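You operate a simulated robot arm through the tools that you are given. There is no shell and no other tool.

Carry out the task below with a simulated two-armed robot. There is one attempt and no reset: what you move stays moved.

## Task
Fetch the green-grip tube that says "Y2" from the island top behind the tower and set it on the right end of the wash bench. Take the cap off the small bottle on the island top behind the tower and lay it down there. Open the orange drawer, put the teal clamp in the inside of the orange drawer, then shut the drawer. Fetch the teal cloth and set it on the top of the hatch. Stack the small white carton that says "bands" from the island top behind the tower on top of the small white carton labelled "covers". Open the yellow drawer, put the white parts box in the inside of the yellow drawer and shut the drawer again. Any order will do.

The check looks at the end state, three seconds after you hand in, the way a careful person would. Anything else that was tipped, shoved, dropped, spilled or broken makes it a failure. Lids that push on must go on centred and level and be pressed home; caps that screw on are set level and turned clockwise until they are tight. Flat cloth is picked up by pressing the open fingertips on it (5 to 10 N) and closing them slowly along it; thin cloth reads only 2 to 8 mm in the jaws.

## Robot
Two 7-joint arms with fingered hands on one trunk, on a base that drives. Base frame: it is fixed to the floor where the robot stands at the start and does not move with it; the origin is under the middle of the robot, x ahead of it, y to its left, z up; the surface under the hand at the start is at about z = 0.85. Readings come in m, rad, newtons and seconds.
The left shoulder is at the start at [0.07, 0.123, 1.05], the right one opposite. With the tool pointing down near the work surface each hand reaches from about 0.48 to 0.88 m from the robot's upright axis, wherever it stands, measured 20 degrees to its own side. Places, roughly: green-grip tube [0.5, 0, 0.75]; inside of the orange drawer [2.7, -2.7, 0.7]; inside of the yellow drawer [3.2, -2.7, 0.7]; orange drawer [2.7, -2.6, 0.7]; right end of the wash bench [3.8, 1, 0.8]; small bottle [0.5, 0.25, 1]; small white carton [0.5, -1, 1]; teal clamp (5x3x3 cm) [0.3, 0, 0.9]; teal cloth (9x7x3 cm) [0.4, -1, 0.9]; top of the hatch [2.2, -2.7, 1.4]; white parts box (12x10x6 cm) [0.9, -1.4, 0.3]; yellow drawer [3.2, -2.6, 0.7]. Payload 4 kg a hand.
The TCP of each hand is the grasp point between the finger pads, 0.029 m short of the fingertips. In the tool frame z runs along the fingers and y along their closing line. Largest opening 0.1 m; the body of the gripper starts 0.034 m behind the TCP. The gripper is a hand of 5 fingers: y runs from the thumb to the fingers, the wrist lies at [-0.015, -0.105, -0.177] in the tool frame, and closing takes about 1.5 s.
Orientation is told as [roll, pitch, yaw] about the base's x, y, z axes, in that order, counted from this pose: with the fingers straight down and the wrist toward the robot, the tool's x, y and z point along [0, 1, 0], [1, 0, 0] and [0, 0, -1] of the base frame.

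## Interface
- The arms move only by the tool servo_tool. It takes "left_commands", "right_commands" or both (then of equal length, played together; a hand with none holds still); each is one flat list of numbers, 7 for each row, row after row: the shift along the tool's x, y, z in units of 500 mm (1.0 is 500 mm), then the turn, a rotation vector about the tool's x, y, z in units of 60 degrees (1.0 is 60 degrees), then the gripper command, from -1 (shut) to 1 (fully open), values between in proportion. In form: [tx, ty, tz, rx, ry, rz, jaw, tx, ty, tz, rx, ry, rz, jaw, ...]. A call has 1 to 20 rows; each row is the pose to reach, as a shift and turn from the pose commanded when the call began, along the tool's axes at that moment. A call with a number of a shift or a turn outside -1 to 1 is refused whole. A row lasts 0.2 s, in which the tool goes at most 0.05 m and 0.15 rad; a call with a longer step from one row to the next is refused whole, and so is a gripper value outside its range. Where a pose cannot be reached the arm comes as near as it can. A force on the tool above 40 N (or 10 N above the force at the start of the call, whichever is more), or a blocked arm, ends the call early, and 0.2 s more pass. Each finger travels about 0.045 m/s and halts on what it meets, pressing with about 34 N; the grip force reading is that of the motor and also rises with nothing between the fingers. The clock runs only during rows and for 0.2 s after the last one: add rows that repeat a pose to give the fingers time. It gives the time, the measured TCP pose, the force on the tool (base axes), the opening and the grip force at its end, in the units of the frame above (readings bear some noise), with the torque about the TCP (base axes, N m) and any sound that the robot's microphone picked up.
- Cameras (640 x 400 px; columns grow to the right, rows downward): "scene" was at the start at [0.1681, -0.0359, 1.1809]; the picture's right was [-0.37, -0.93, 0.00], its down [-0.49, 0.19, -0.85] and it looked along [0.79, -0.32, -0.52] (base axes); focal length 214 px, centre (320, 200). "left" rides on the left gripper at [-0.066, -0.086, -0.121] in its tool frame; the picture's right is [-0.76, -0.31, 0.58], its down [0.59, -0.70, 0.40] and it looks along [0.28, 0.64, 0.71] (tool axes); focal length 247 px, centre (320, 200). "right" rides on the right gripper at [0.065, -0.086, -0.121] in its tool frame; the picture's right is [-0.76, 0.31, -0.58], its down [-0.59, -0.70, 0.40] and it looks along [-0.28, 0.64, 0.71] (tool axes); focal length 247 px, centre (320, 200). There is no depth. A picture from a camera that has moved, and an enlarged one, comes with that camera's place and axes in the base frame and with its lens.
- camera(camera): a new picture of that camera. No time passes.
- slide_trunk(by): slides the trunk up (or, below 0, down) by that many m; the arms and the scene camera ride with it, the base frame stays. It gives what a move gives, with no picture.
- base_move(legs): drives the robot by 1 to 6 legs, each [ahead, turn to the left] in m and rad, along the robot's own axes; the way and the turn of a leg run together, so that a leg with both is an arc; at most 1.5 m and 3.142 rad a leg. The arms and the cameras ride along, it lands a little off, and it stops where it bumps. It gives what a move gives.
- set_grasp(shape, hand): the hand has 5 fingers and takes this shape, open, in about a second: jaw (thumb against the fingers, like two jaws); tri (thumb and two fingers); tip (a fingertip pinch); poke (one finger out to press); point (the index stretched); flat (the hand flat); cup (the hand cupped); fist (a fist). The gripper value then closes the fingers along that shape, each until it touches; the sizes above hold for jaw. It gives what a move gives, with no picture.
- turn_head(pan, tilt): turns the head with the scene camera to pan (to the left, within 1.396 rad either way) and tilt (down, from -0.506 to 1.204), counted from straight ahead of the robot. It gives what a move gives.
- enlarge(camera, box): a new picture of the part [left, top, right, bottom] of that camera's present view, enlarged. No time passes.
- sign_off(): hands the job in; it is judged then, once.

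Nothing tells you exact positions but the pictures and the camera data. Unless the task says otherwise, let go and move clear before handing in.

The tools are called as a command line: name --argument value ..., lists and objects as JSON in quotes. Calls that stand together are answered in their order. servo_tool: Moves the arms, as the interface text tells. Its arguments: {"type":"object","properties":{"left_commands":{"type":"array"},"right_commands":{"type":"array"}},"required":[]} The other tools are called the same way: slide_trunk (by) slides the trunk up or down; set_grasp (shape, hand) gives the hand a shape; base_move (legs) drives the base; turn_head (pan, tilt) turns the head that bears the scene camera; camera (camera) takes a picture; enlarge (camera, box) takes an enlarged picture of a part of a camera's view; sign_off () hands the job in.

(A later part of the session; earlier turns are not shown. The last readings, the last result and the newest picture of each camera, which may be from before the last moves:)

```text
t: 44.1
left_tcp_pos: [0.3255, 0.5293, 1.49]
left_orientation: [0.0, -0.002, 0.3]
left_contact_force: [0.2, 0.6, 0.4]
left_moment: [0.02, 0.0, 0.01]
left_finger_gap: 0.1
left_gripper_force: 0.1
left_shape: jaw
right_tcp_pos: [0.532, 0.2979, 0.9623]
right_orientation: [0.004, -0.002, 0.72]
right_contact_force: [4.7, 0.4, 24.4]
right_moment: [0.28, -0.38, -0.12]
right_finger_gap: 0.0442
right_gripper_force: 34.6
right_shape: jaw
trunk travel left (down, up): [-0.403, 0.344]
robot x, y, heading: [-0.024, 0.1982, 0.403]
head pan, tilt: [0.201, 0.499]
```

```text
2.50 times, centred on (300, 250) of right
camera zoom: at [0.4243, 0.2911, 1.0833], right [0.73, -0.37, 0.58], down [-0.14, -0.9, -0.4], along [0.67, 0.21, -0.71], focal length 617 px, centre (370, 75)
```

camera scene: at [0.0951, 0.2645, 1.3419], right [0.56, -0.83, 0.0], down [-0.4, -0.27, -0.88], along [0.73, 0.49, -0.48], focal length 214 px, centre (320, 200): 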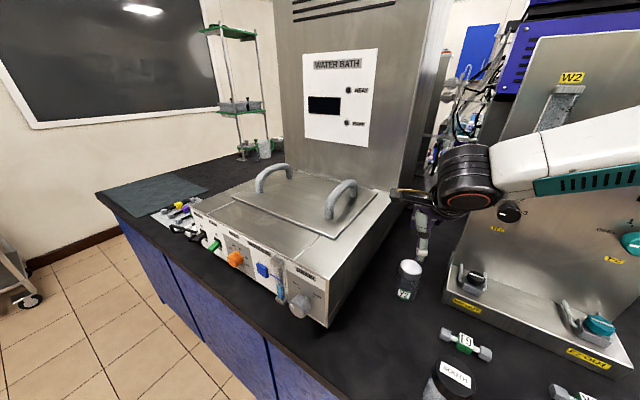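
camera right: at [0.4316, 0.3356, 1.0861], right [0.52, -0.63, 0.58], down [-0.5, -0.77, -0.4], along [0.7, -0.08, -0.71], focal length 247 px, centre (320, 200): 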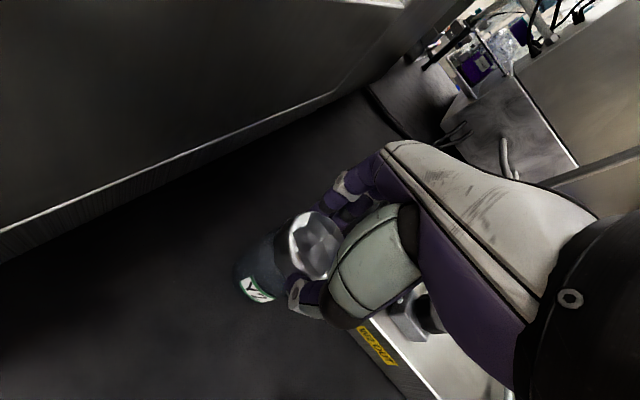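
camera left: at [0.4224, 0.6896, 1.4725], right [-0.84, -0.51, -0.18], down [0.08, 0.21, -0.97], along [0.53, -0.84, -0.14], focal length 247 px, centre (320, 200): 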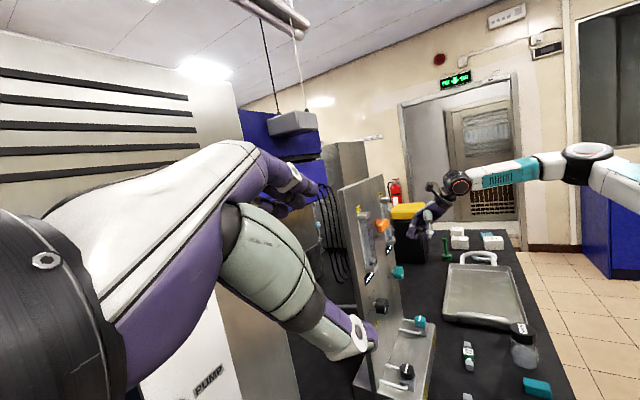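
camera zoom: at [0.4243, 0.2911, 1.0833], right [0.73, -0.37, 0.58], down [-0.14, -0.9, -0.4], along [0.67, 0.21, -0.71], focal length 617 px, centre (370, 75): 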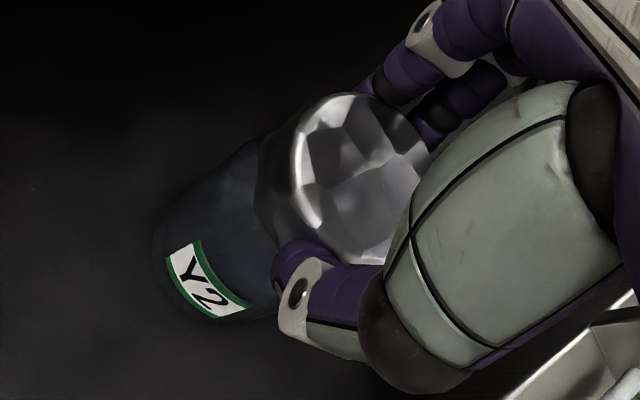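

The bottle turns along with the cap, so I need a second hand on the body. I'll untwist, lift the bottle by its cap into clear air and bring the left hand to hold the body there.

servo_tool --right_commands '[0, 0, -0.008, 0, 0, 0, -0.3, 0, 0, -0.016, 0, 0, 0, -0.3, 0, 0, -0.04, 0, 0, 0.05, -0.3, 0, 0, -0.08, 0, 0, 0.15, -0.3, 0, 0, -0.14, 0, 0, 0.25, -0.3, 0, 0, -0.2, 0, 0, 0.35, -0.3, 0, 0, -0.27, 0, 0, 0.4, -0.3, 0, 0, -0.34, 0, 0, 0.4, -0.3, 0, 0, -0.4, 0, 0, 0.4, -0.3, 0, 0, -0.44, 0, 0, 0.4, -0.3, 0, 0, -0.44, 0, 0, 0.4, -0.3]'

camera --camera "scene"

```text
t: 46.5
left_tcp_pos: [0.327, 0.529, 1.4896]
left_orientation: [0.0, -0.001, 0.3]
left_contact_force: [-0.1, 0.0, 1.4]
left_moment: [0.01, -0.03, -0.01]
left_finger_gap: 0.0998
left_gripper_force: 0.1
left_shape: jaw
right_tcp_pos: [0.534, 0.2963, 1.1798]
right_orientation: [0.001, 0.001, 0.298]
right_contact_force: [-0.2, -0.1, -0.7]
right_moment: [-0.04, 0.03, 0.03]
right_finger_gap: 0.0437
right_gripper_force: 33.8
right_shape: jaw
trunk travel left (down, up): [-0.403, 0.344]
robot x, y, heading: [-0.0197, 0.1947, 0.395]
head pan, tilt: [0.201, 0.499]
```

```text
taken
camera scene: at [0.0954, 0.2646, 1.3418], right [0.56, -0.83, 0.0], down [-0.4, -0.27, -0.88], along [0.73, 0.49, -0.48], focal length 214 px, centre (320, 200)
```

scene: 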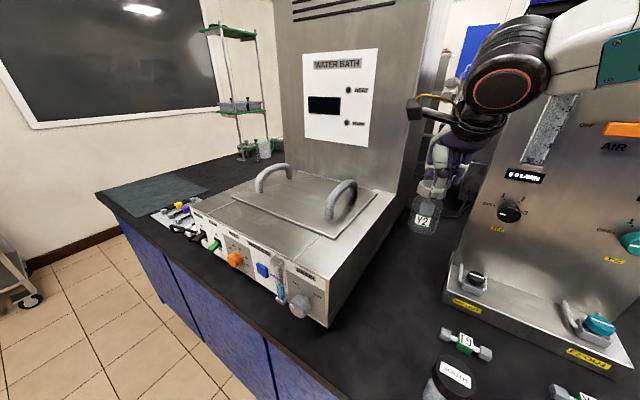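

The bottle hangs securely from the cap. I'll back the base 0.2 m away from the bath and tower to get free space for both arms.

base_move --legs '[[-0.2, 0]]'

camera --camera "scene"

```text
t: 48.1
left_tcp_pos: [0.1427, 0.454, 1.489]
left_orientation: [-0.002, 0.002, 0.3]
left_contact_force: [0.2, -0.2, 0.0]
left_moment: [-0.01, 0.01, -0.01]
left_finger_gap: 0.0999
left_gripper_force: 0.0
left_shape: jaw
right_tcp_pos: [0.3494, 0.2199, 1.1797]
right_orientation: [0.002, 0.001, 0.297]
right_contact_force: [-0.8, 0.2, -0.7]
right_moment: [0.0, -0.01, 0.01]
right_finger_gap: 0.0434
right_gripper_force: 34.3
right_shape: jaw
trunk travel left (down, up): [-0.403, 0.344]
robot x, y, heading: [-0.2051, 0.1211, 0.39]
head pan, tilt: [0.201, 0.499]
```

```text
taken
camera scene: at [-0.0879, 0.1874, 1.3416], right [0.56, -0.83, 0.0], down [-0.4, -0.27, -0.88], along [0.73, 0.49, -0.48], focal length 214 px, centre (320, 200)
```

scene: 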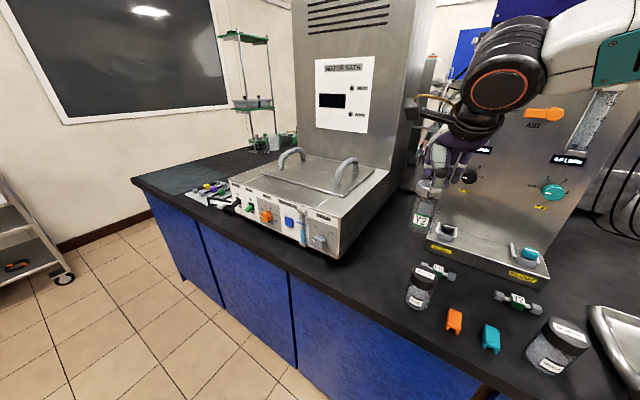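

The bottle hangs at about [0.35, 0.22], body z 1.065–1.145. I'll lower the left hand to the bottle's left and roll it sideways in two stages, so its fingers point at the bottle body.

servo_tool --left_commands '[-0.01, 0.003, 0.055, -0.0214, -0.1056, -0.0214, 1, -0.02, 0.006, 0.11, -0.0428, -0.2112, -0.0428, 1, -0.03, 0.009, 0.165, -0.0642, -0.3168, -0.0642, 1, -0.04, 0.012, 0.22, -0.0856, -0.4224, -0.0856, 1, -0.05, 0.015, 0.275, -0.107, -0.528, -0.107, 1, -0.06, 0.018, 0.33, -0.1284, -0.6336, -0.1284, 1, -0.069, 0.02, 0.38, -0.15, -0.739, -0.15, 1, -0.069, 0.02, 0.38, -0.15, -0.739, -0.15, 1]'

turn_head --pan 0.0 --tilt 0.4

camera --camera "scene"

camera --camera "left"

```text
t: 49.9
left_tcp_pos: [0.1627, 0.4213, 1.2985]
left_orientation: [-0.787, -0.085, 0.5]
left_contact_force: [0.6, 0.7, -0.6]
left_moment: [0.02, -0.02, -0.02]
left_finger_gap: 0.1
left_gripper_force: 0.0
left_shape: jaw
right_tcp_pos: [0.349, 0.2188, 1.18]
right_orientation: [0.0, 0.001, 0.297]
right_contact_force: [0.2, 1.2, -1.7]
right_moment: [-0.06, -0.03, -0.02]
right_finger_gap: 0.0434
right_gripper_force: 34.0
right_shape: jaw
trunk travel left (down, up): [-0.403, 0.344]
robot x, y, heading: [-0.2048, 0.1185, 0.391]
head pan, tilt: [0.201, 0.499]
```

```text
t: 50.7
left_tcp_pos: [0.1632, 0.4228, 1.2994]
left_orientation: [-0.785, -0.082, 0.501]
left_contact_force: [0.0, -1.0, 0.4]
left_moment: [0.04, 0.02, -0.03]
left_finger_gap: 0.1
left_gripper_force: 0.0
left_shape: jaw
right_tcp_pos: [0.3494, 0.219, 1.1801]
right_orientation: [0.001, 0.002, 0.296]
right_contact_force: [0.0, 0.3, -1.5]
right_moment: [-0.02, -0.01, 0.01]
right_finger_gap: 0.0433
right_gripper_force: 34.0
right_shape: jaw
trunk travel left (down, up): [-0.403, 0.344]
robot x, y, heading: [-0.2069, 0.1185, 0.39]
head pan, tilt: [0.0, 0.4]
```

```text
taken
camera scene: at [-0.0784, 0.1708, 1.351], right [0.38, -0.92, 0.0], down [-0.36, -0.15, -0.92], along [0.85, 0.35, -0.39], focal length 214 px, centre (320, 200)
```

scene: 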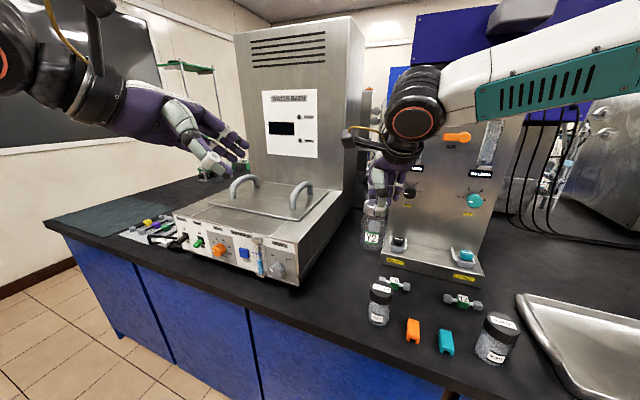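

```text
taken
camera left: at [0.0586, 0.4109, 1.4238], right [0.17, -0.98, 0.1], down [-0.63, -0.19, -0.75], along [0.76, 0.07, -0.65], focal length 247 px, centre (320, 200)
```

left: 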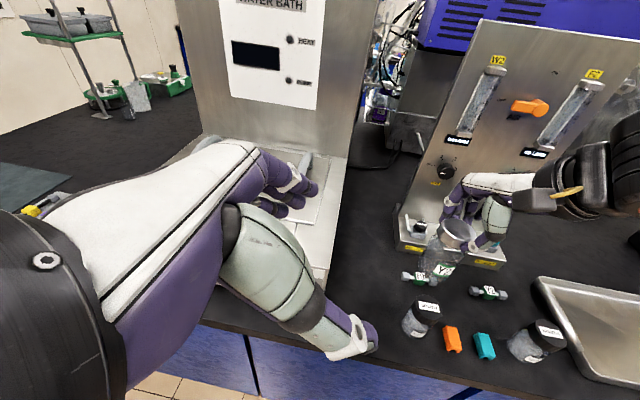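

The left hand is halfway rolled and clear. Second half of the roll, ending about 14 cm short of the bottle at body height.

servo_tool --left_commands '[0.0143, 0.0051, 0.0606, -0.0188, -0.0924, -0.0188, 1, 0.0285, 0.0103, 0.1213, -0.0375, -0.1848, -0.0375, 1, 0.0428, 0.0154, 0.1819, -0.0563, -0.2771, -0.0563, 1, 0.057, 0.0205, 0.2425, -0.075, -0.3695, -0.075, 1, 0.0713, 0.0256, 0.3031, -0.0938, -0.4619, -0.0938, 1, 0.0855, 0.0308, 0.3638, -0.1125, -0.5543, -0.1125, 1, 0.0998, 0.0359, 0.4244, -0.1313, -0.6466, -0.1313, 1, 0.114, 0.041, 0.485, -0.15, -0.739, -0.15, 1, 0.114, 0.041, 0.485, -0.15, -0.739, -0.15, 1]'

camera --camera "scene"

camera --camera "left"

camera --camera "right"

```text
t: 52.7
left_tcp_pos: [0.2586, 0.324, 1.0901]
left_orientation: [-1.572, 0.0, 0.704]
left_contact_force: [0.0, -0.4, 0.7]
left_moment: [-0.03, -0.01, 0.02]
left_finger_gap: 0.0998
left_gripper_force: 0.1
left_shape: jaw
right_tcp_pos: [0.349, 0.2186, 1.1797]
right_orientation: [0.004, 0.001, 0.296]
right_contact_force: [-1.1, 0.0, -1.2]
right_moment: [-0.03, 0.0, 0.0]
right_finger_gap: 0.0435
right_gripper_force: 34.8
right_shape: jaw
trunk travel left (down, up): [-0.403, 0.344]
robot x, y, heading: [-0.206, 0.1179, 0.398]
head pan, tilt: [0.0, 0.4]
```

```text
taken
camera scene: at [-0.0784, 0.171, 1.3511], right [0.38, -0.92, 0.0], down [-0.36, -0.15, -0.92], along [0.85, 0.35, -0.39], focal length 214 px, centre (320, 200)
```

scene: 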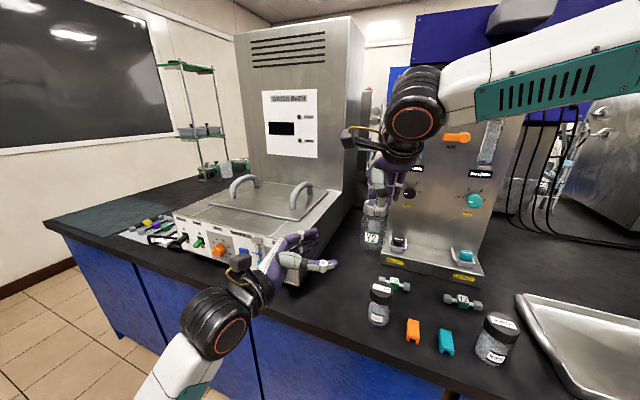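

```text
taken
camera left: at [0.1143, 0.3616, 1.1553], right [0.14, -0.64, 0.76], down [-0.28, -0.76, -0.59], along [0.95, -0.13, -0.28], focal length 247 px, centre (320, 200)
```

left: 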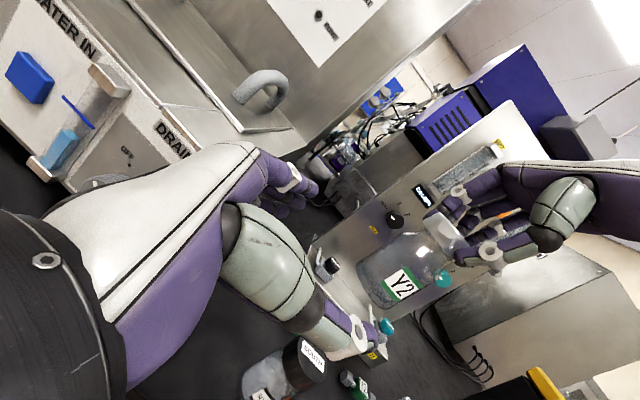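

```text
taken
camera right: at [0.2485, 0.2576, 1.3007], right [0.52, -0.63, 0.58], down [-0.5, -0.77, -0.4], along [0.7, -0.08, -0.71], focal length 247 px, centre (320, 200)
```

right: 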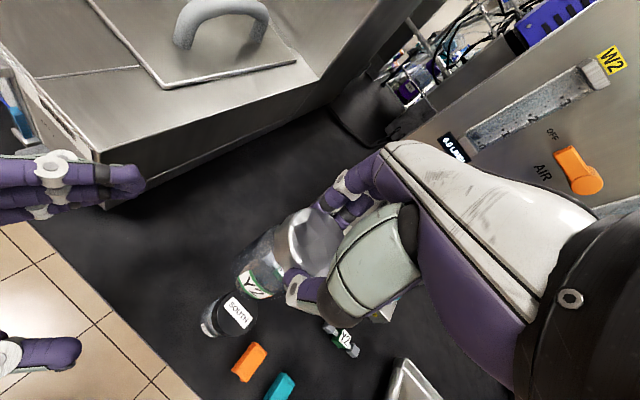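

The alignment looks right: the bottle body lies between the left thumb and fingers along the approach line. I'll advance most of the way and check.

servo_tool --left_commands '[0, 0, 0.06, 0, 0, 0, 1, 0, 0, 0.12, 0, 0, 0, 1, 0, 0, 0.17, 0, 0, 0, 1, 0, 0, 0.21, 0, 0, 0, 1, 0, 0, 0.24, 0, 0, 0, 1, 0, 0, 0.24, 0, 0, 0, 1]'

camera --camera "left"

enlarge --camera "scene" --box '[280, 120, 460, 290]'

camera --camera "right"

```text
t: 54.1
left_tcp_pos: [0.3385, 0.2342, 1.088]
left_orientation: [-1.571, -0.001, 0.701]
left_contact_force: [-0.4, 0.4, -1.0]
left_moment: [-0.01, 0.04, -0.01]
left_finger_gap: 0.0997
left_gripper_force: 0.1
left_shape: jaw
right_tcp_pos: [0.3497, 0.2189, 1.1801]
right_orientation: [0.001, 0.002, 0.297]
right_contact_force: [-0.4, 1.0, -2.1]
right_moment: [-0.02, 0.03, 0.01]
right_finger_gap: 0.0434
right_gripper_force: 33.4
right_shape: jaw
trunk travel left (down, up): [-0.403, 0.344]
robot x, y, heading: [-0.2077, 0.1169, 0.391]
head pan, tilt: [0.0, 0.4]
```

```text
taken
camera left: at [0.1935, 0.2717, 1.1545], right [0.14, -0.64, 0.76], down [-0.28, -0.76, -0.59], along [0.95, -0.13, -0.28], focal length 247 px, centre (320, 200)
```

left: 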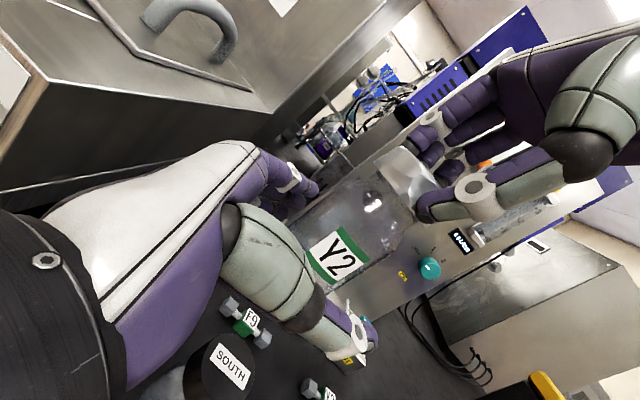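

```text
2.35 times, centred on (370, 205) of scene
camera zoom: at [-0.0784, 0.1708, 1.351], right [0.38, -0.92, 0.0], down [-0.36, -0.15, -0.92], along [0.85, 0.35, -0.39], focal length 505 px, centre (202, 188)
```

zoom: 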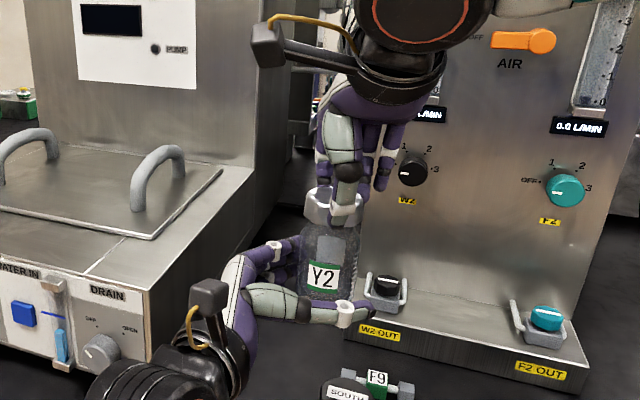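

```text
taken
camera right: at [0.2485, 0.2574, 1.3007], right [0.52, -0.63, 0.58], down [-0.5, -0.77, -0.4], along [0.7, -0.08, -0.71], focal length 247 px, centre (320, 200)
```

right: 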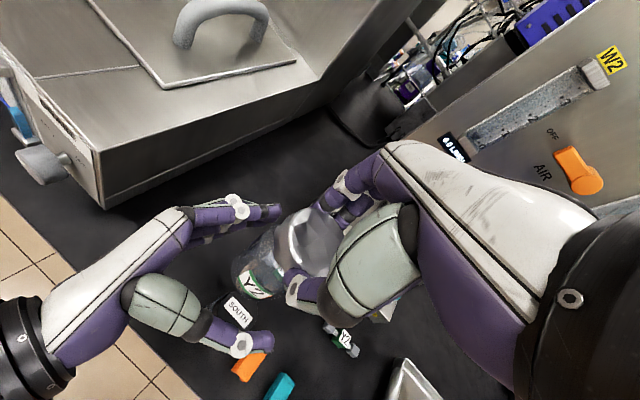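

Nicely aligned. I'll advance the last 2 cm and close the left hand on the bottle body.

servo_tool --left_commands '[0, 0, 0.02, 0, 0, 0, 1, 0, 0, 0.036, 0, 0, 0, 0.7, 0, 0, 0.036, 0, 0, 0, 0.4, 0, 0, 0.036, 0, 0, 0, 0.2, 0, 0, 0.036, 0, 0, 0, 0.0, 0, 0, 0.036, 0, 0, 0, -0.2, 0, 0, 0.036, 0, 0, 0, -0.3, 0, 0, 0.036, 0, 0, 0, -0.3, 0, 0, 0.036, 0, 0, 0, -0.3]'

camera --camera "left"

enlarge --camera "scene" --box '[280, 120, 460, 290]'

```text
t: 56.1
left_tcp_pos: [0.3478, 0.2199, 1.0895]
left_orientation: [-1.571, 0.0, 0.7]
left_contact_force: [0.4, -0.9, -1.5]
left_moment: [0.08, 0.01, 0.03]
left_finger_gap: 0.0429
left_gripper_force: 34.6
left_shape: jaw
right_tcp_pos: [0.3501, 0.2187, 1.1802]
right_orientation: [0.001, -0.001, 0.297]
right_contact_force: [-0.2, 2.2, 0.6]
right_moment: [0.04, 0.04, 0.02]
right_finger_gap: 0.0435
right_gripper_force: 34.3
right_shape: jaw
trunk travel left (down, up): [-0.403, 0.344]
robot x, y, heading: [-0.207, 0.1185, 0.391]
head pan, tilt: [0.0, 0.4]
heard: snap
```

```text
taken
camera left: at [0.2039, 0.2573, 1.1547], right [0.14, -0.64, 0.76], down [-0.28, -0.76, -0.59], along [0.95, -0.13, -0.28], focal length 247 px, centre (320, 200)
```

left: 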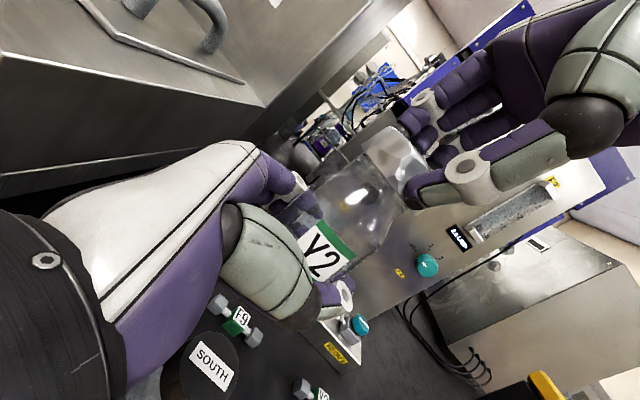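

```text
2.35 times, centred on (370, 205) of scene
camera zoom: at [-0.0783, 0.1706, 1.351], right [0.38, -0.92, 0.0], down [-0.36, -0.15, -0.92], along [0.85, 0.35, -0.39], focal length 505 px, centre (202, 188)
```

zoom: 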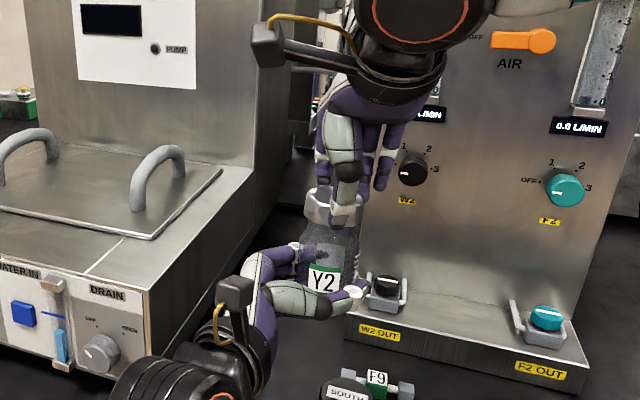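

I heard a snap, which is likely the cap popping loose. I'll pull the right hand straight up slowly while the left hand holds the bottle.

servo_tool --left_commands '[0, 0, 0, 0, 0, 0, -0.3, 0, 0, 0, 0, 0, 0, -0.3, 0, 0, 0, 0, 0, 0, -0.3, 0, 0, 0, 0, 0, 0, -0.3]' --right_commands '[0, 0, -0.01, 0, 0, 0, -0.3, 0, 0, -0.02, 0, 0, 0, -0.3, 0, 0, -0.03, 0, 0, 0, -0.3, 0, 0, -0.04, 0, 0, 0, -0.3]'

enlarge --camera "left" --box '[260, 80, 580, 330]'

enlarge --camera "scene" --box '[280, 120, 460, 290]'

```text
t: 57.1
left_tcp_pos: [0.3495, 0.2197, 1.0882]
left_orientation: [-1.572, -0.001, 0.701]
left_contact_force: [-0.9, 0.0, 0.7]
left_moment: [0.0, 0.0, -0.01]
left_finger_gap: 0.0431
left_gripper_force: 34.0
left_shape: jaw
right_tcp_pos: [0.3503, 0.2178, 1.2011]
right_orientation: [0.002, 0.0, 0.295]
right_contact_force: [0.1, -0.2, 0.4]
right_moment: [-0.06, -0.04, -0.03]
right_finger_gap: 0.0431
right_gripper_force: 34.3
right_shape: jaw
trunk travel left (down, up): [-0.403, 0.344]
robot x, y, heading: [-0.2064, 0.1224, 0.392]
head pan, tilt: [0.0, 0.4]
```

```text
1.60 times, centred on (420, 205) of left
camera zoom: at [0.2039, 0.2574, 1.1548], right [0.14, -0.64, 0.76], down [-0.28, -0.76, -0.59], along [0.95, -0.13, -0.28], focal length 395 px, centre (160, 192)
```

zoom: 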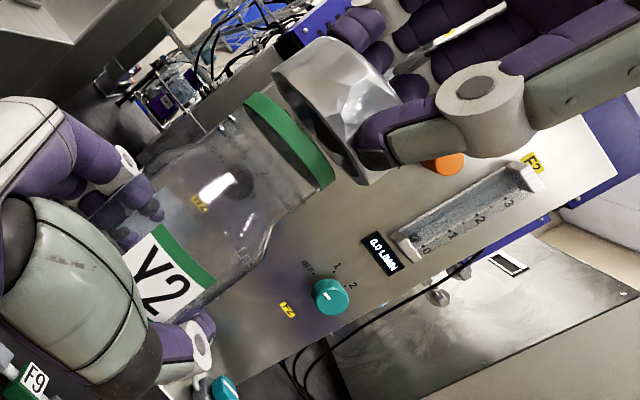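

```text
2.35 times, centred on (370, 205) of scene
camera zoom: at [-0.0783, 0.1706, 1.351], right [0.38, -0.92, 0.0], down [-0.36, -0.15, -0.92], along [0.85, 0.35, -0.39], focal length 505 px, centre (202, 188)
```

zoom: 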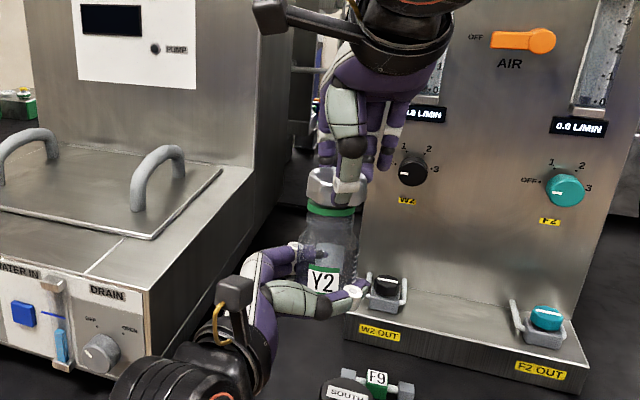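

The cap is off; the left hand holds the bottle upright and the right hand has the cap. I'll raise the right hand, then move the left hand with the bottle off to the left.

servo_tool --left_commands '[0, 0, 0, 0, 0, 0, -0.3, 0, 0, 0, 0, 0, 0, -0.3, -0.02, 0.005, -0.083, 0, 0, 0, -0.3, -0.04, 0.01, -0.166, 0, 0, 0, -0.3, -0.06, 0.015, -0.249, 0, 0, 0, -0.3, -0.08, 0.02, -0.332, 0, 0, 0, -0.3, -0.1, 0.024, -0.416, 0, 0, 0, -0.3, -0.12, 0.028, -0.5, 0, 0, 0, -0.3, -0.12, 0.028, -0.5, 0, 0, 0, -0.3]' --right_commands '[0, 0, -0.06, 0, 0, 0, -0.3, 0, 0, -0.12, 0, 0, 0, -0.3, 0, 0, -0.18, 0, 0, 0, -0.3, 0, 0, -0.2, 0, 0, 0, -0.3, 0, 0, -0.2, 0, 0, 0, -0.3, 0, 0, -0.2, 0, 0, 0, -0.3, 0, 0, -0.2, 0, 0, 0, -0.3, 0, 0, -0.2, 0, 0, 0, -0.3, 0, 0, -0.2, 0, 0, 0, -0.3]'

turn_head --pan 0.1 --tilt 0.5

camera --camera "scene"

```text
t: 59.1
left_tcp_pos: [0.1971, 0.4198, 1.148]
left_orientation: [-1.569, 0.0, 0.701]
left_contact_force: [-0.5, 0.8, -1.5]
left_moment: [-0.02, -0.02, 0.01]
left_finger_gap: 0.0431
left_gripper_force: 33.8
left_shape: jaw
right_tcp_pos: [0.352, 0.2184, 1.3004]
right_orientation: [0.001, 0.002, 0.294]
right_contact_force: [1.0, 0.0, -0.5]
right_moment: [0.02, -0.02, 0.01]
right_finger_gap: 0.0434
right_gripper_force: 34.0
right_shape: jaw
trunk travel left (down, up): [-0.403, 0.344]
robot x, y, heading: [-0.2032, 0.1176, 0.396]
head pan, tilt: [0.0, 0.4]
```

```text
t: 59.7
left_tcp_pos: [0.1984, 0.4205, 1.1477]
left_orientation: [-1.571, 0.002, 0.7]
left_contact_force: [-0.3, -0.3, -0.8]
left_moment: [-0.03, -0.01, 0.04]
left_finger_gap: 0.0432
left_gripper_force: 34.0
left_shape: jaw
right_tcp_pos: [0.3506, 0.2183, 1.3]
right_orientation: [0.005, 0.0, 0.296]
right_contact_force: [0.8, 0.8, 0.3]
right_moment: [0.01, -0.01, 0.01]
right_finger_gap: 0.0434
right_gripper_force: 34.2
right_shape: jaw
trunk travel left (down, up): [-0.403, 0.344]
robot x, y, heading: [-0.2064, 0.1167, 0.392]
head pan, tilt: [0.099, 0.499]
```

```text
taken
camera scene: at [-0.0837, 0.1782, 1.3419], right [0.47, -0.88, 0.0], down [-0.42, -0.23, -0.88], along [0.77, 0.42, -0.48], focal length 214 px, centre (320, 200)
```

scene: 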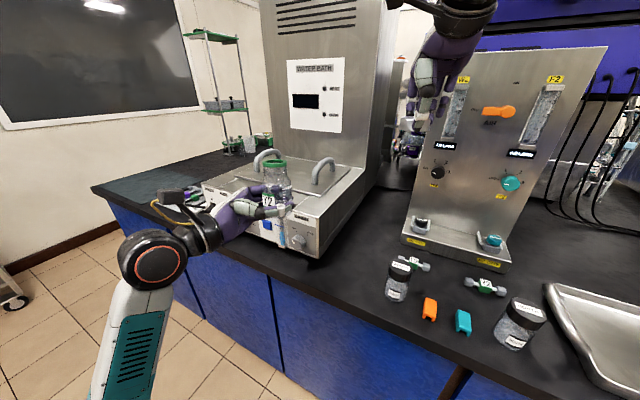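

Right hand next: I'll carry the cap over the bare spot at about [0.44, 0.31] and lower it toward the island top.

servo_tool --right_commands '[0.03, 0.056, 0.02, 0, 0, 0, -0.3, 0.06, 0.112, 0.06, 0, 0, 0, -0.3, 0.09, 0.168, 0.12, 0, 0, 0, -0.3, 0.123, 0.225, 0.18, 0, 0, 0, -0.3, 0.123, 0.225, 0.27, 0, 0, 0, -0.3, 0.123, 0.225, 0.36, 0, 0, 0, -0.3, 0.123, 0.225, 0.45, 0, 0, 0, -0.3, 0.123, 0.225, 0.54, 0, 0, 0, -0.3, 0.123, 0.225, 0.62, 0, 0, 0, -0.3, 0.123, 0.225, 0.7, 0, 0, 0, -0.3, 0.123, 0.225, 0.7, 0, 0, 0, -0.3]'

camera --camera "scene"

camera --camera "right"

```text
t: 62.1
left_tcp_pos: [0.1991, 0.4194, 1.1466]
left_orientation: [-1.571, 0.0, 0.701]
left_contact_force: [-0.3, 0.4, -0.4]
left_moment: [0.01, 0.0, -0.04]
left_finger_gap: 0.0431
left_gripper_force: 33.8
left_shape: jaw
right_tcp_pos: [0.4161, 0.231, 0.9887]
right_orientation: [0.004, 0.001, 0.298]
right_contact_force: [0.2, 0.5, -0.7]
right_moment: [-0.01, 0.02, -0.01]
right_finger_gap: 0.043
right_gripper_force: 34.2
right_shape: jaw
right hand out of reach, approached as far as the arm can: row 1, 2, 3, 4, 5, 6, 7, 8, 9, 10, 11
trunk travel left (down, up): [-0.403, 0.344]
robot x, y, heading: [-0.2022, 0.1181, 0.392]
head pan, tilt: [0.099, 0.499]
```

```text
taken
camera scene: at [-0.0839, 0.1783, 1.3419], right [0.47, -0.88, 0.0], down [-0.42, -0.23, -0.88], along [0.77, 0.42, -0.48], focal length 214 px, centre (320, 200)
```

scene: 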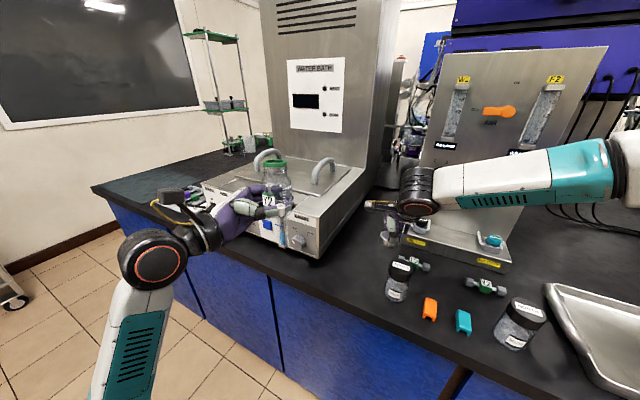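

```text
taken
camera right: at [0.3139, 0.2695, 1.1091], right [0.52, -0.64, 0.57], down [-0.5, -0.77, -0.4], along [0.7, -0.08, -0.71], focal length 247 px, centre (320, 200)
```

right: 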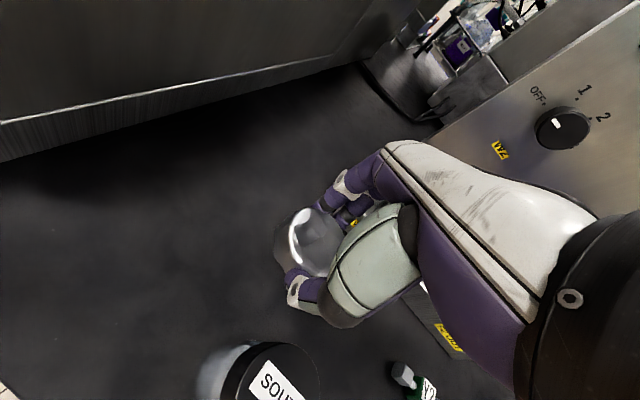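

That spot is beyond the right hand's leftward reach. I'll lift the hand again and turn the base left a little more.

servo_tool --right_commands '[0, 0, -0.08, 0, 0, 0, -0.3, 0, 0, -0.16, 0, 0, 0, -0.3, 0, 0, -0.24, 0, 0, 0, -0.3, 0, 0, -0.3, 0, 0, 0, -0.3, 0, 0, -0.3, 0, 0, 0, -0.3]'

base_move --legs '[[0, 0.25]]'

camera --camera "scene"

```text
t: 63.3
left_tcp_pos: [0.1978, 0.421, 1.1477]
left_orientation: [-1.571, -0.001, 0.7]
left_contact_force: [-0.1, 0.8, -1.4]
left_moment: [0.0, -0.01, -0.02]
left_finger_gap: 0.0432
left_gripper_force: 34.8
left_shape: jaw
right_tcp_pos: [0.4159, 0.2336, 1.1399]
right_orientation: [0.003, 0.002, 0.298]
right_contact_force: [-0.5, 0.6, 0.0]
right_moment: [0.0, 0.0, 0.0]
right_finger_gap: 0.043
right_gripper_force: 34.2
right_shape: jaw
trunk travel left (down, up): [-0.403, 0.344]
robot x, y, heading: [-0.2048, 0.1163, 0.395]
head pan, tilt: [0.099, 0.499]
```

```text
t: 64.6
left_tcp_pos: [0.1115, 0.5104, 1.1465]
left_orientation: [-1.572, -0.002, 0.949]
left_contact_force: [0.8, 0.2, -1.2]
left_moment: [-0.03, 0.0, -0.04]
left_finger_gap: 0.043
left_gripper_force: 34.2
left_shape: jaw
right_tcp_pos: [0.3683, 0.3845, 1.1385]
right_orientation: [0.0, 0.0, 0.548]
right_contact_force: [-1.0, 0.8, 0.0]
right_moment: [0.02, 0.04, 0.01]
right_finger_gap: 0.0432
right_gripper_force: 34.4
right_shape: jaw
trunk travel left (down, up): [-0.403, 0.344]
robot x, y, heading: [-0.2113, 0.1175, 0.646]
head pan, tilt: [0.099, 0.499]
```

```text
taken
camera scene: at [-0.1032, 0.2075, 1.3419], right [0.68, -0.74, 0.0], down [-0.35, -0.32, -0.88], along [0.65, 0.59, -0.48], focal length 214 px, centre (320, 200)
```

scene: 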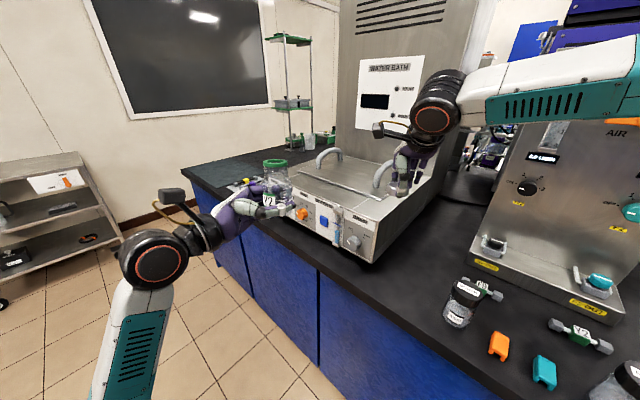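

Now the spot is well inside reach. I'll shift over it, then lower the cap until its rim is just above the table.

servo_tool --right_commands '[-0.07, 0.013, 0, 0, 0, 0, -0.3, -0.14, 0.026, 0, 0, 0, 0, -0.3, -0.212, 0.04, 0, 0, 0, 0, -0.3, -0.212, 0.04, 0.08, 0, 0, 0, -0.3, -0.212, 0.04, 0.17, 0, 0, 0, -0.3, -0.212, 0.04, 0.26, 0, 0, 0, -0.3, -0.212, 0.04, 0.35, 0, 0, 0, -0.3, -0.212, 0.04, 0.42, 0, 0, 0, -0.3, -0.212, 0.04, 0.46, 0, 0, 0, -0.3, -0.212, 0.04, 0.48, 0, 0, 0, -0.3, -0.212, 0.04, 0.48, 0, 0, 0, -0.3]'

camera --camera "scene"

camera --camera "right"

```text
t: 67.0
left_tcp_pos: [0.1111, 0.5104, 1.1472]
left_orientation: [-1.57, -0.001, 0.949]
left_contact_force: [-0.2, 0.5, -1.2]
left_moment: [0.01, -0.04, 0.02]
left_finger_gap: 0.0427
left_gripper_force: 34.3
left_shape: jaw
right_tcp_pos: [0.4398, 0.3044, 0.8971]
right_orientation: [0.001, -0.001, 0.545]
right_contact_force: [-0.1, -0.2, 0.0]
right_moment: [0.02, 0.02, 0.01]
right_finger_gap: 0.0431
right_gripper_force: 34.2
right_shape: jaw
trunk travel left (down, up): [-0.403, 0.344]
robot x, y, heading: [-0.2101, 0.1164, 0.643]
head pan, tilt: [0.099, 0.499]
```

```text
taken
camera scene: at [-0.1029, 0.2067, 1.3419], right [0.68, -0.74, 0.0], down [-0.35, -0.32, -0.88], along [0.65, 0.59, -0.48], focal length 214 px, centre (320, 200)
```

scene: 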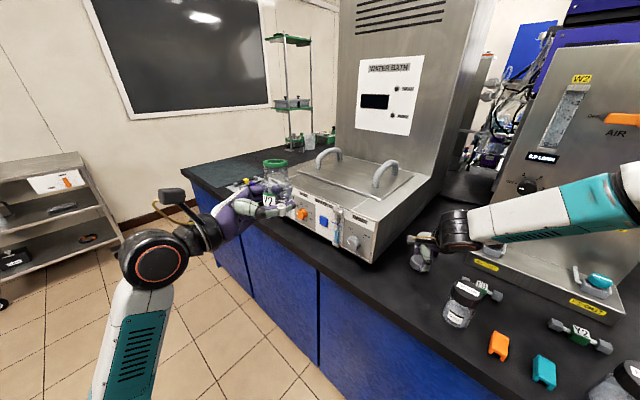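

```text
taken
camera right: at [0.3329, 0.3171, 1.0178], right [0.66, -0.49, 0.58], down [-0.3, -0.87, -0.4], along [0.69, 0.09, -0.71], focal length 247 px, centre (320, 200)
```

right: 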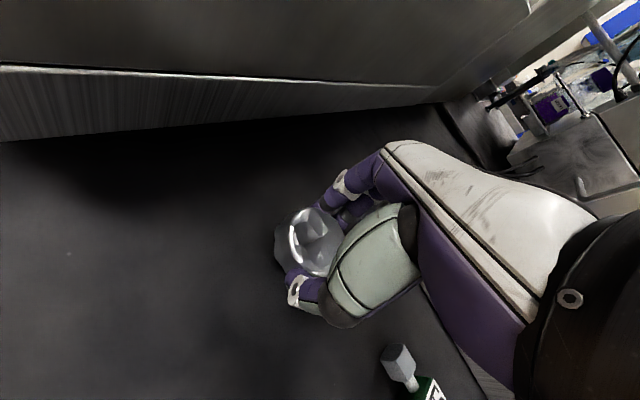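

The cap is about 1 cm above the top. I'll lower in small steps until I feel contact.

servo_tool --right_commands '[0, 0, 0.008, 0, 0, 0, -0.3, 0, 0, 0.014, 0, 0, 0, -0.3, 0, 0, 0.02, 0, 0, 0, -0.3, 0, 0, 0.024, 0, 0, 0, -0.3, 0, 0, 0.024, 0, 0, 0, -0.3]'

```text
t: 68.2
left_tcp_pos: [0.1109, 0.5097, 1.147]
left_orientation: [-1.57, 0.0, 0.949]
left_contact_force: [0.2, 0.5, -1.7]
left_moment: [0.03, -0.01, 0.01]
left_finger_gap: 0.0433
left_gripper_force: 33.8
left_shape: jaw
right_tcp_pos: [0.4377, 0.3005, 0.8877]
right_orientation: [0.002, 0.0, 0.545]
right_contact_force: [0.1, -0.3, -0.6]
right_moment: [0.02, -0.02, -0.03]
right_finger_gap: 0.0428
right_gripper_force: 34.3
right_shape: jaw
right hand out of reach, approached as far as the arm can: row 3, 4, 5
trunk travel left (down, up): [-0.403, 0.344]
robot x, y, heading: [-0.206, 0.1167, 0.641]
head pan, tilt: [0.099, 0.499]
```

I'm at the arm's lower limit with the trunk raised. I'll lift the hand 6 cm, lower the trunk by 6 cm, and continue.

servo_tool --right_commands '[0, 0, -0.06, 0, 0, 0, -0.3, 0, 0, -0.12, 0, 0, 0, -0.3, 0, 0, -0.12, 0, 0, 0, -0.3]'

slide_trunk --by -0.05

```text
t: 69.0
left_tcp_pos: [0.1108, 0.5095, 1.1471]
left_orientation: [-1.571, 0.0, 0.948]
left_contact_force: [-0.6, -0.7, -0.6]
left_moment: [0.0, 0.0, 0.03]
left_finger_gap: 0.043
left_gripper_force: 33.9
left_shape: jaw
right_tcp_pos: [0.4379, 0.3009, 0.9492]
right_orientation: [0.002, 0.001, 0.546]
right_contact_force: [0.3, -0.1, -0.6]
right_moment: [-0.01, -0.01, 0.02]
right_finger_gap: 0.0429
right_gripper_force: 33.7
right_shape: jaw
trunk travel left (down, up): [-0.403, 0.344]
robot x, y, heading: [-0.2086, 0.1189, 0.648]
head pan, tilt: [0.099, 0.499]
```

```text
t: 69.9
left_tcp_pos: [0.1116, 0.5107, 1.0973]
left_orientation: [-1.572, -0.002, 0.951]
left_contact_force: [-0.2, 0.2, -1.3]
left_moment: [-0.03, 0.05, -0.01]
left_finger_gap: 0.0431
left_gripper_force: 33.8
left_shape: jaw
right_tcp_pos: [0.4384, 0.3014, 0.8999]
right_orientation: [0.002, 0.0, 0.547]
right_contact_force: [-1.0, 0.0, 0.9]
right_moment: [0.03, 0.06, -0.02]
right_finger_gap: 0.0428
right_gripper_force: 34.2
right_shape: jaw
trunk travel left (down, up): [-0.353, 0.394]
robot x, y, heading: [-0.2064, 0.1203, 0.65]
head pan, tilt: [0.099, 0.499]
```

servo_tool --right_commands '[0, 0, 0.012, 0, 0, 0, -0.3, 0, 0, 0.022, 0, 0, 0, -0.3, 0, 0, 0.028, 0, 0, 0, -0.3, 0, 0, 0.032, 0, 0, 0, -0.3, 0, 0, 0.036, 0, 0, 0, -0.3, 0, 0, 0.036, 0, 0, 0, -0.3]'

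enlarge --camera "scene" --box '[360, 200, 520, 320]'

```text
t: 71.3
left_tcp_pos: [0.1125, 0.5108, 1.0963]
left_orientation: [-1.571, 0.001, 0.95]
left_contact_force: [-0.5, -0.3, -0.9]
left_moment: [0.02, 0.0, 0.01]
left_finger_gap: 0.0431
left_gripper_force: 33.6
left_shape: jaw
right_tcp_pos: [0.4393, 0.2999, 0.881]
right_orientation: [0.001, 0.0, 0.547]
right_contact_force: [0.3, 0.6, -0.1]
right_moment: [0.03, -0.01, 0.01]
right_finger_gap: 0.0429
right_gripper_force: 34.5
right_shape: jaw
trunk travel left (down, up): [-0.353, 0.394]
robot x, y, heading: [-0.2032, 0.1168, 0.645]
head pan, tilt: [0.099, 0.499]
```

```text
3.33 times, centred on (440, 260) of scene
camera zoom: at [-0.095, 0.2128, 1.2911], right [0.68, -0.74, 0.0], down [-0.35, -0.32, -0.88], along [0.65, 0.59, -0.48], focal length 715 px, centre (-80, 0)
```

zoom: 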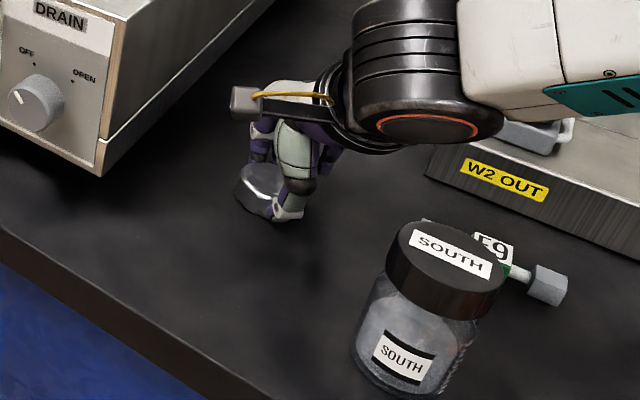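

Still no contact at 0.881; a couple of millimetres more.

servo_tool --right_commands '[0, 0, 0.003, 0, 0, 0, -0.3, 0, 0, 0.006, 0, 0, 0, -0.3, 0, 0, 0.009, 0, 0, 0, -0.3, 0, 0, 0.009, 0, 0, 0, -0.3]'

```text
t: 72.3
left_tcp_pos: [0.1097, 0.5098, 1.0987]
left_orientation: [-1.574, -0.002, 0.949]
left_contact_force: [0.0, -0.3, -1.1]
left_moment: [-0.02, -0.03, 0.01]
left_finger_gap: 0.0432
left_gripper_force: 34.2
left_shape: jaw
right_tcp_pos: [0.4388, 0.301, 0.8804]
right_orientation: [0.002, -0.005, 0.547]
right_contact_force: [1.4, -0.6, 18.0]
right_moment: [0.18, -0.37, -0.06]
right_finger_gap: 0.0431
right_gripper_force: 33.6
right_shape: jaw
trunk travel left (down, up): [-0.353, 0.394]
robot x, y, heading: [-0.206, 0.1182, 0.645]
head pan, tilt: [0.099, 0.499]
```

Contact. I'll ease off slightly, open the fingers and rise straight up.

servo_tool --right_commands '[0, 0, -0.003, 0, 0, 0, -0.3, 0, 0, -0.004, 0, 0, 0, 0.0, 0, 0, -0.004, 0, 0, 0, 0.3, 0, 0, -0.004, 0, 0, 0, 0.6, 0, 0, -0.004, 0, 0, 0, 1, 0, 0, -0.004, 0, 0, 0, 1, 0, 0, -0.004, 0, 0, 0, 1, 0, 0, -0.02, 0, 0, 0, 1, 0, 0, -0.06, 0, 0, 0, 1, 0, 0, -0.13, 0, 0, 0, 1, 0, 0, -0.2, 0, 0, 0, 1, 0, 0, -0.29, 0, 0, 0, 1, 0, 0, -0.38, 0, 0, 0, 1, 0, 0, -0.46, 0, 0, 0, 1]'

camera --camera "scene"

camera --camera "right"

```text
t: 75.3
left_tcp_pos: [0.1113, 0.5114, 1.0982]
left_orientation: [-1.571, 0.0, 0.95]
left_contact_force: [-0.5, 1.0, -0.7]
left_moment: [0.0, -0.02, -0.03]
left_finger_gap: 0.0432
left_gripper_force: 33.7
left_shape: jaw
right_tcp_pos: [0.4362, 0.2985, 1.1076]
right_orientation: [0.002, 0.002, 0.547]
right_contact_force: [0.4, -0.5, -0.3]
right_moment: [0.0, 0.0, -0.01]
right_finger_gap: 0.0999
right_gripper_force: 0.2
right_shape: jaw
trunk travel left (down, up): [-0.353, 0.394]
robot x, y, heading: [-0.2109, 0.1156, 0.644]
head pan, tilt: [0.099, 0.499]
```

```text
taken
camera scene: at [-0.0955, 0.2127, 1.2912], right [0.68, -0.74, 0.0], down [-0.35, -0.32, -0.88], along [0.65, 0.59, -0.48], focal length 214 px, centre (320, 200)
```

scene: 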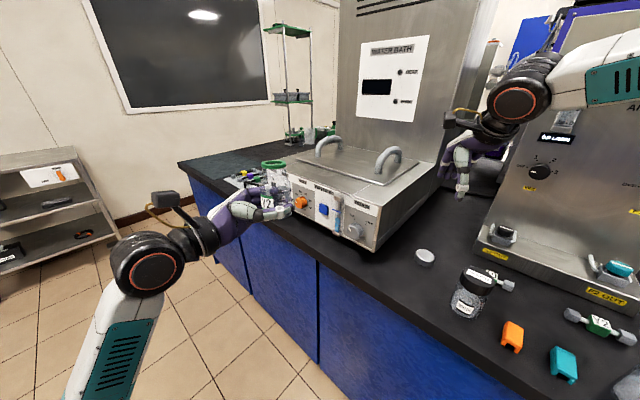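

```text
taken
camera right: at [0.3292, 0.3101, 1.2283], right [0.66, -0.49, 0.58], down [-0.29, -0.87, -0.4], along [0.69, 0.09, -0.71], focal length 247 px, centre (320, 200)
```

right: 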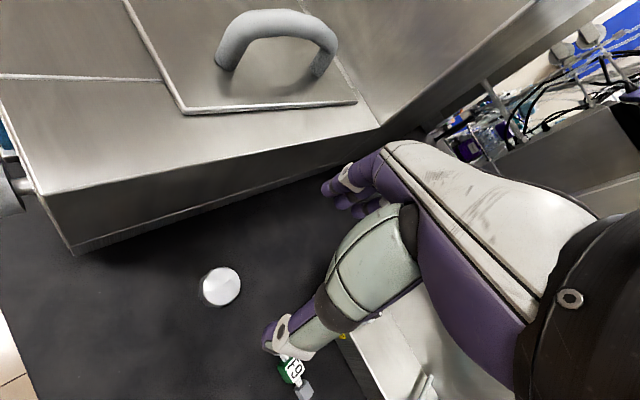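

The cap is lying flat on the island top. Next, the right hand rises and moves above the spot where the left hand will present the bottle, so the right can take it by the neck.

servo_tool --left_commands '[0, 0, 0, 0, 0, 0, -0.3, 0, 0, 0, 0, 0, 0, -0.3, 0, 0, 0, 0, 0, 0, -0.3, 0, 0, 0, 0, 0, 0, -0.3, -0.007, -0.005, 0.08, 0, 0, 0, -0.3, -0.013, -0.01, 0.16, 0, 0, 0, -0.3, -0.02, -0.015, 0.245, 0, 0, 0, -0.3, -0.027, -0.02, 0.33, 0, 0, 0, -0.3, -0.034, -0.025, 0.415, 0, 0, 0, -0.3, -0.04, -0.029, 0.495, 0, 0, 0, -0.3, -0.04, -0.029, 0.495, 0, 0, 0, -0.3]' --right_commands '[0, 0, -0.09, 0, 0, 0, 1, 0, 0, -0.18, 0, 0, 0, 1, 0, 0, -0.27, 0, 0, 0, 1, 0, 0, -0.36, 0, 0, 0, 1, 0.04, -0.03, -0.4, 0, 0, 0, 1, 0.08, -0.057, -0.4, 0, 0, 0, 1, 0.12, -0.085, -0.4, 0, 0, 0, 1, 0.16, -0.114, -0.4, 0, 0, 0, 1, 0.2, -0.142, -0.4, 0, 0, 0, 1, 0.234, -0.167, -0.4, 0, 0, 0, 1, 0.234, -0.167, -0.4, 0, 0, 0, 1]'

camera --camera "scene"

camera --camera "right"

camera --camera "left"

```text
t: 77.7
left_tcp_pos: [0.3035, 0.3562, 1.1186]
left_orientation: [-1.572, 0.001, 0.949]
left_contact_force: [0.1, -0.2, -2.1]
left_moment: [0.03, 0.01, 0.03]
left_finger_gap: 0.0433
left_gripper_force: 34.1
left_shape: jaw
right_tcp_pos: [0.3082, 0.3547, 1.3066]
right_orientation: [0.003, 0.0, 0.547]
right_contact_force: [0.1, 0.0, -0.2]
right_moment: [0.0, 0.0, 0.0]
right_finger_gap: 0.0999
right_gripper_force: 0.1
right_shape: jaw
right hand out of reach, approached as far as the arm can: row 10, 11
trunk travel left (down, up): [-0.353, 0.394]
robot x, y, heading: [-0.2054, 0.1155, 0.648]
head pan, tilt: [0.099, 0.499]
```

```text
taken
camera scene: at [-0.0947, 0.2135, 1.2909], right [0.68, -0.74, 0.0], down [-0.35, -0.32, -0.88], along [0.65, 0.59, -0.48], focal length 214 px, centre (320, 200)
```

scene: 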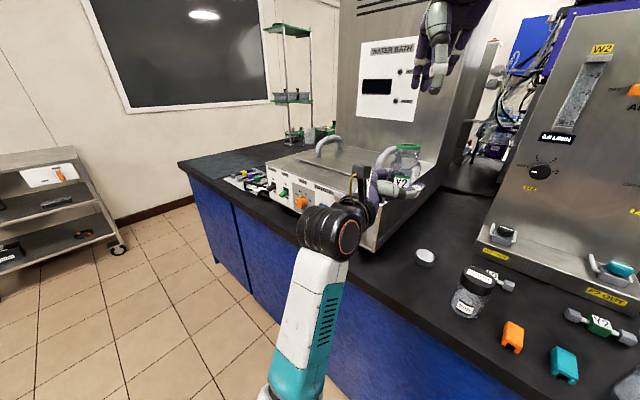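

```text
taken
camera right: at [0.2012, 0.3668, 1.4272], right [0.66, -0.49, 0.58], down [-0.3, -0.87, -0.4], along [0.69, 0.09, -0.71], focal length 247 px, centre (320, 200)
```

right: 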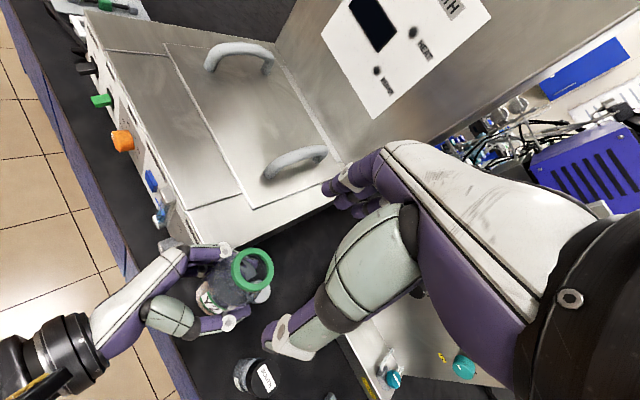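

```text
taken
camera left: at [0.155, 0.3574, 1.1851], right [0.29, -0.59, 0.76], down [-0.09, -0.8, -0.59], along [0.95, 0.11, -0.28], focal length 247 px, centre (320, 200)
```

left: 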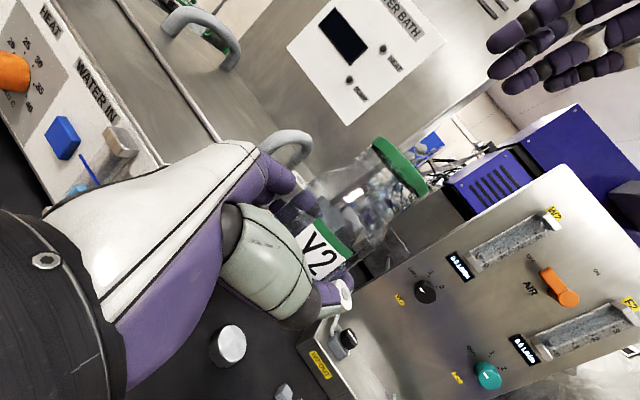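

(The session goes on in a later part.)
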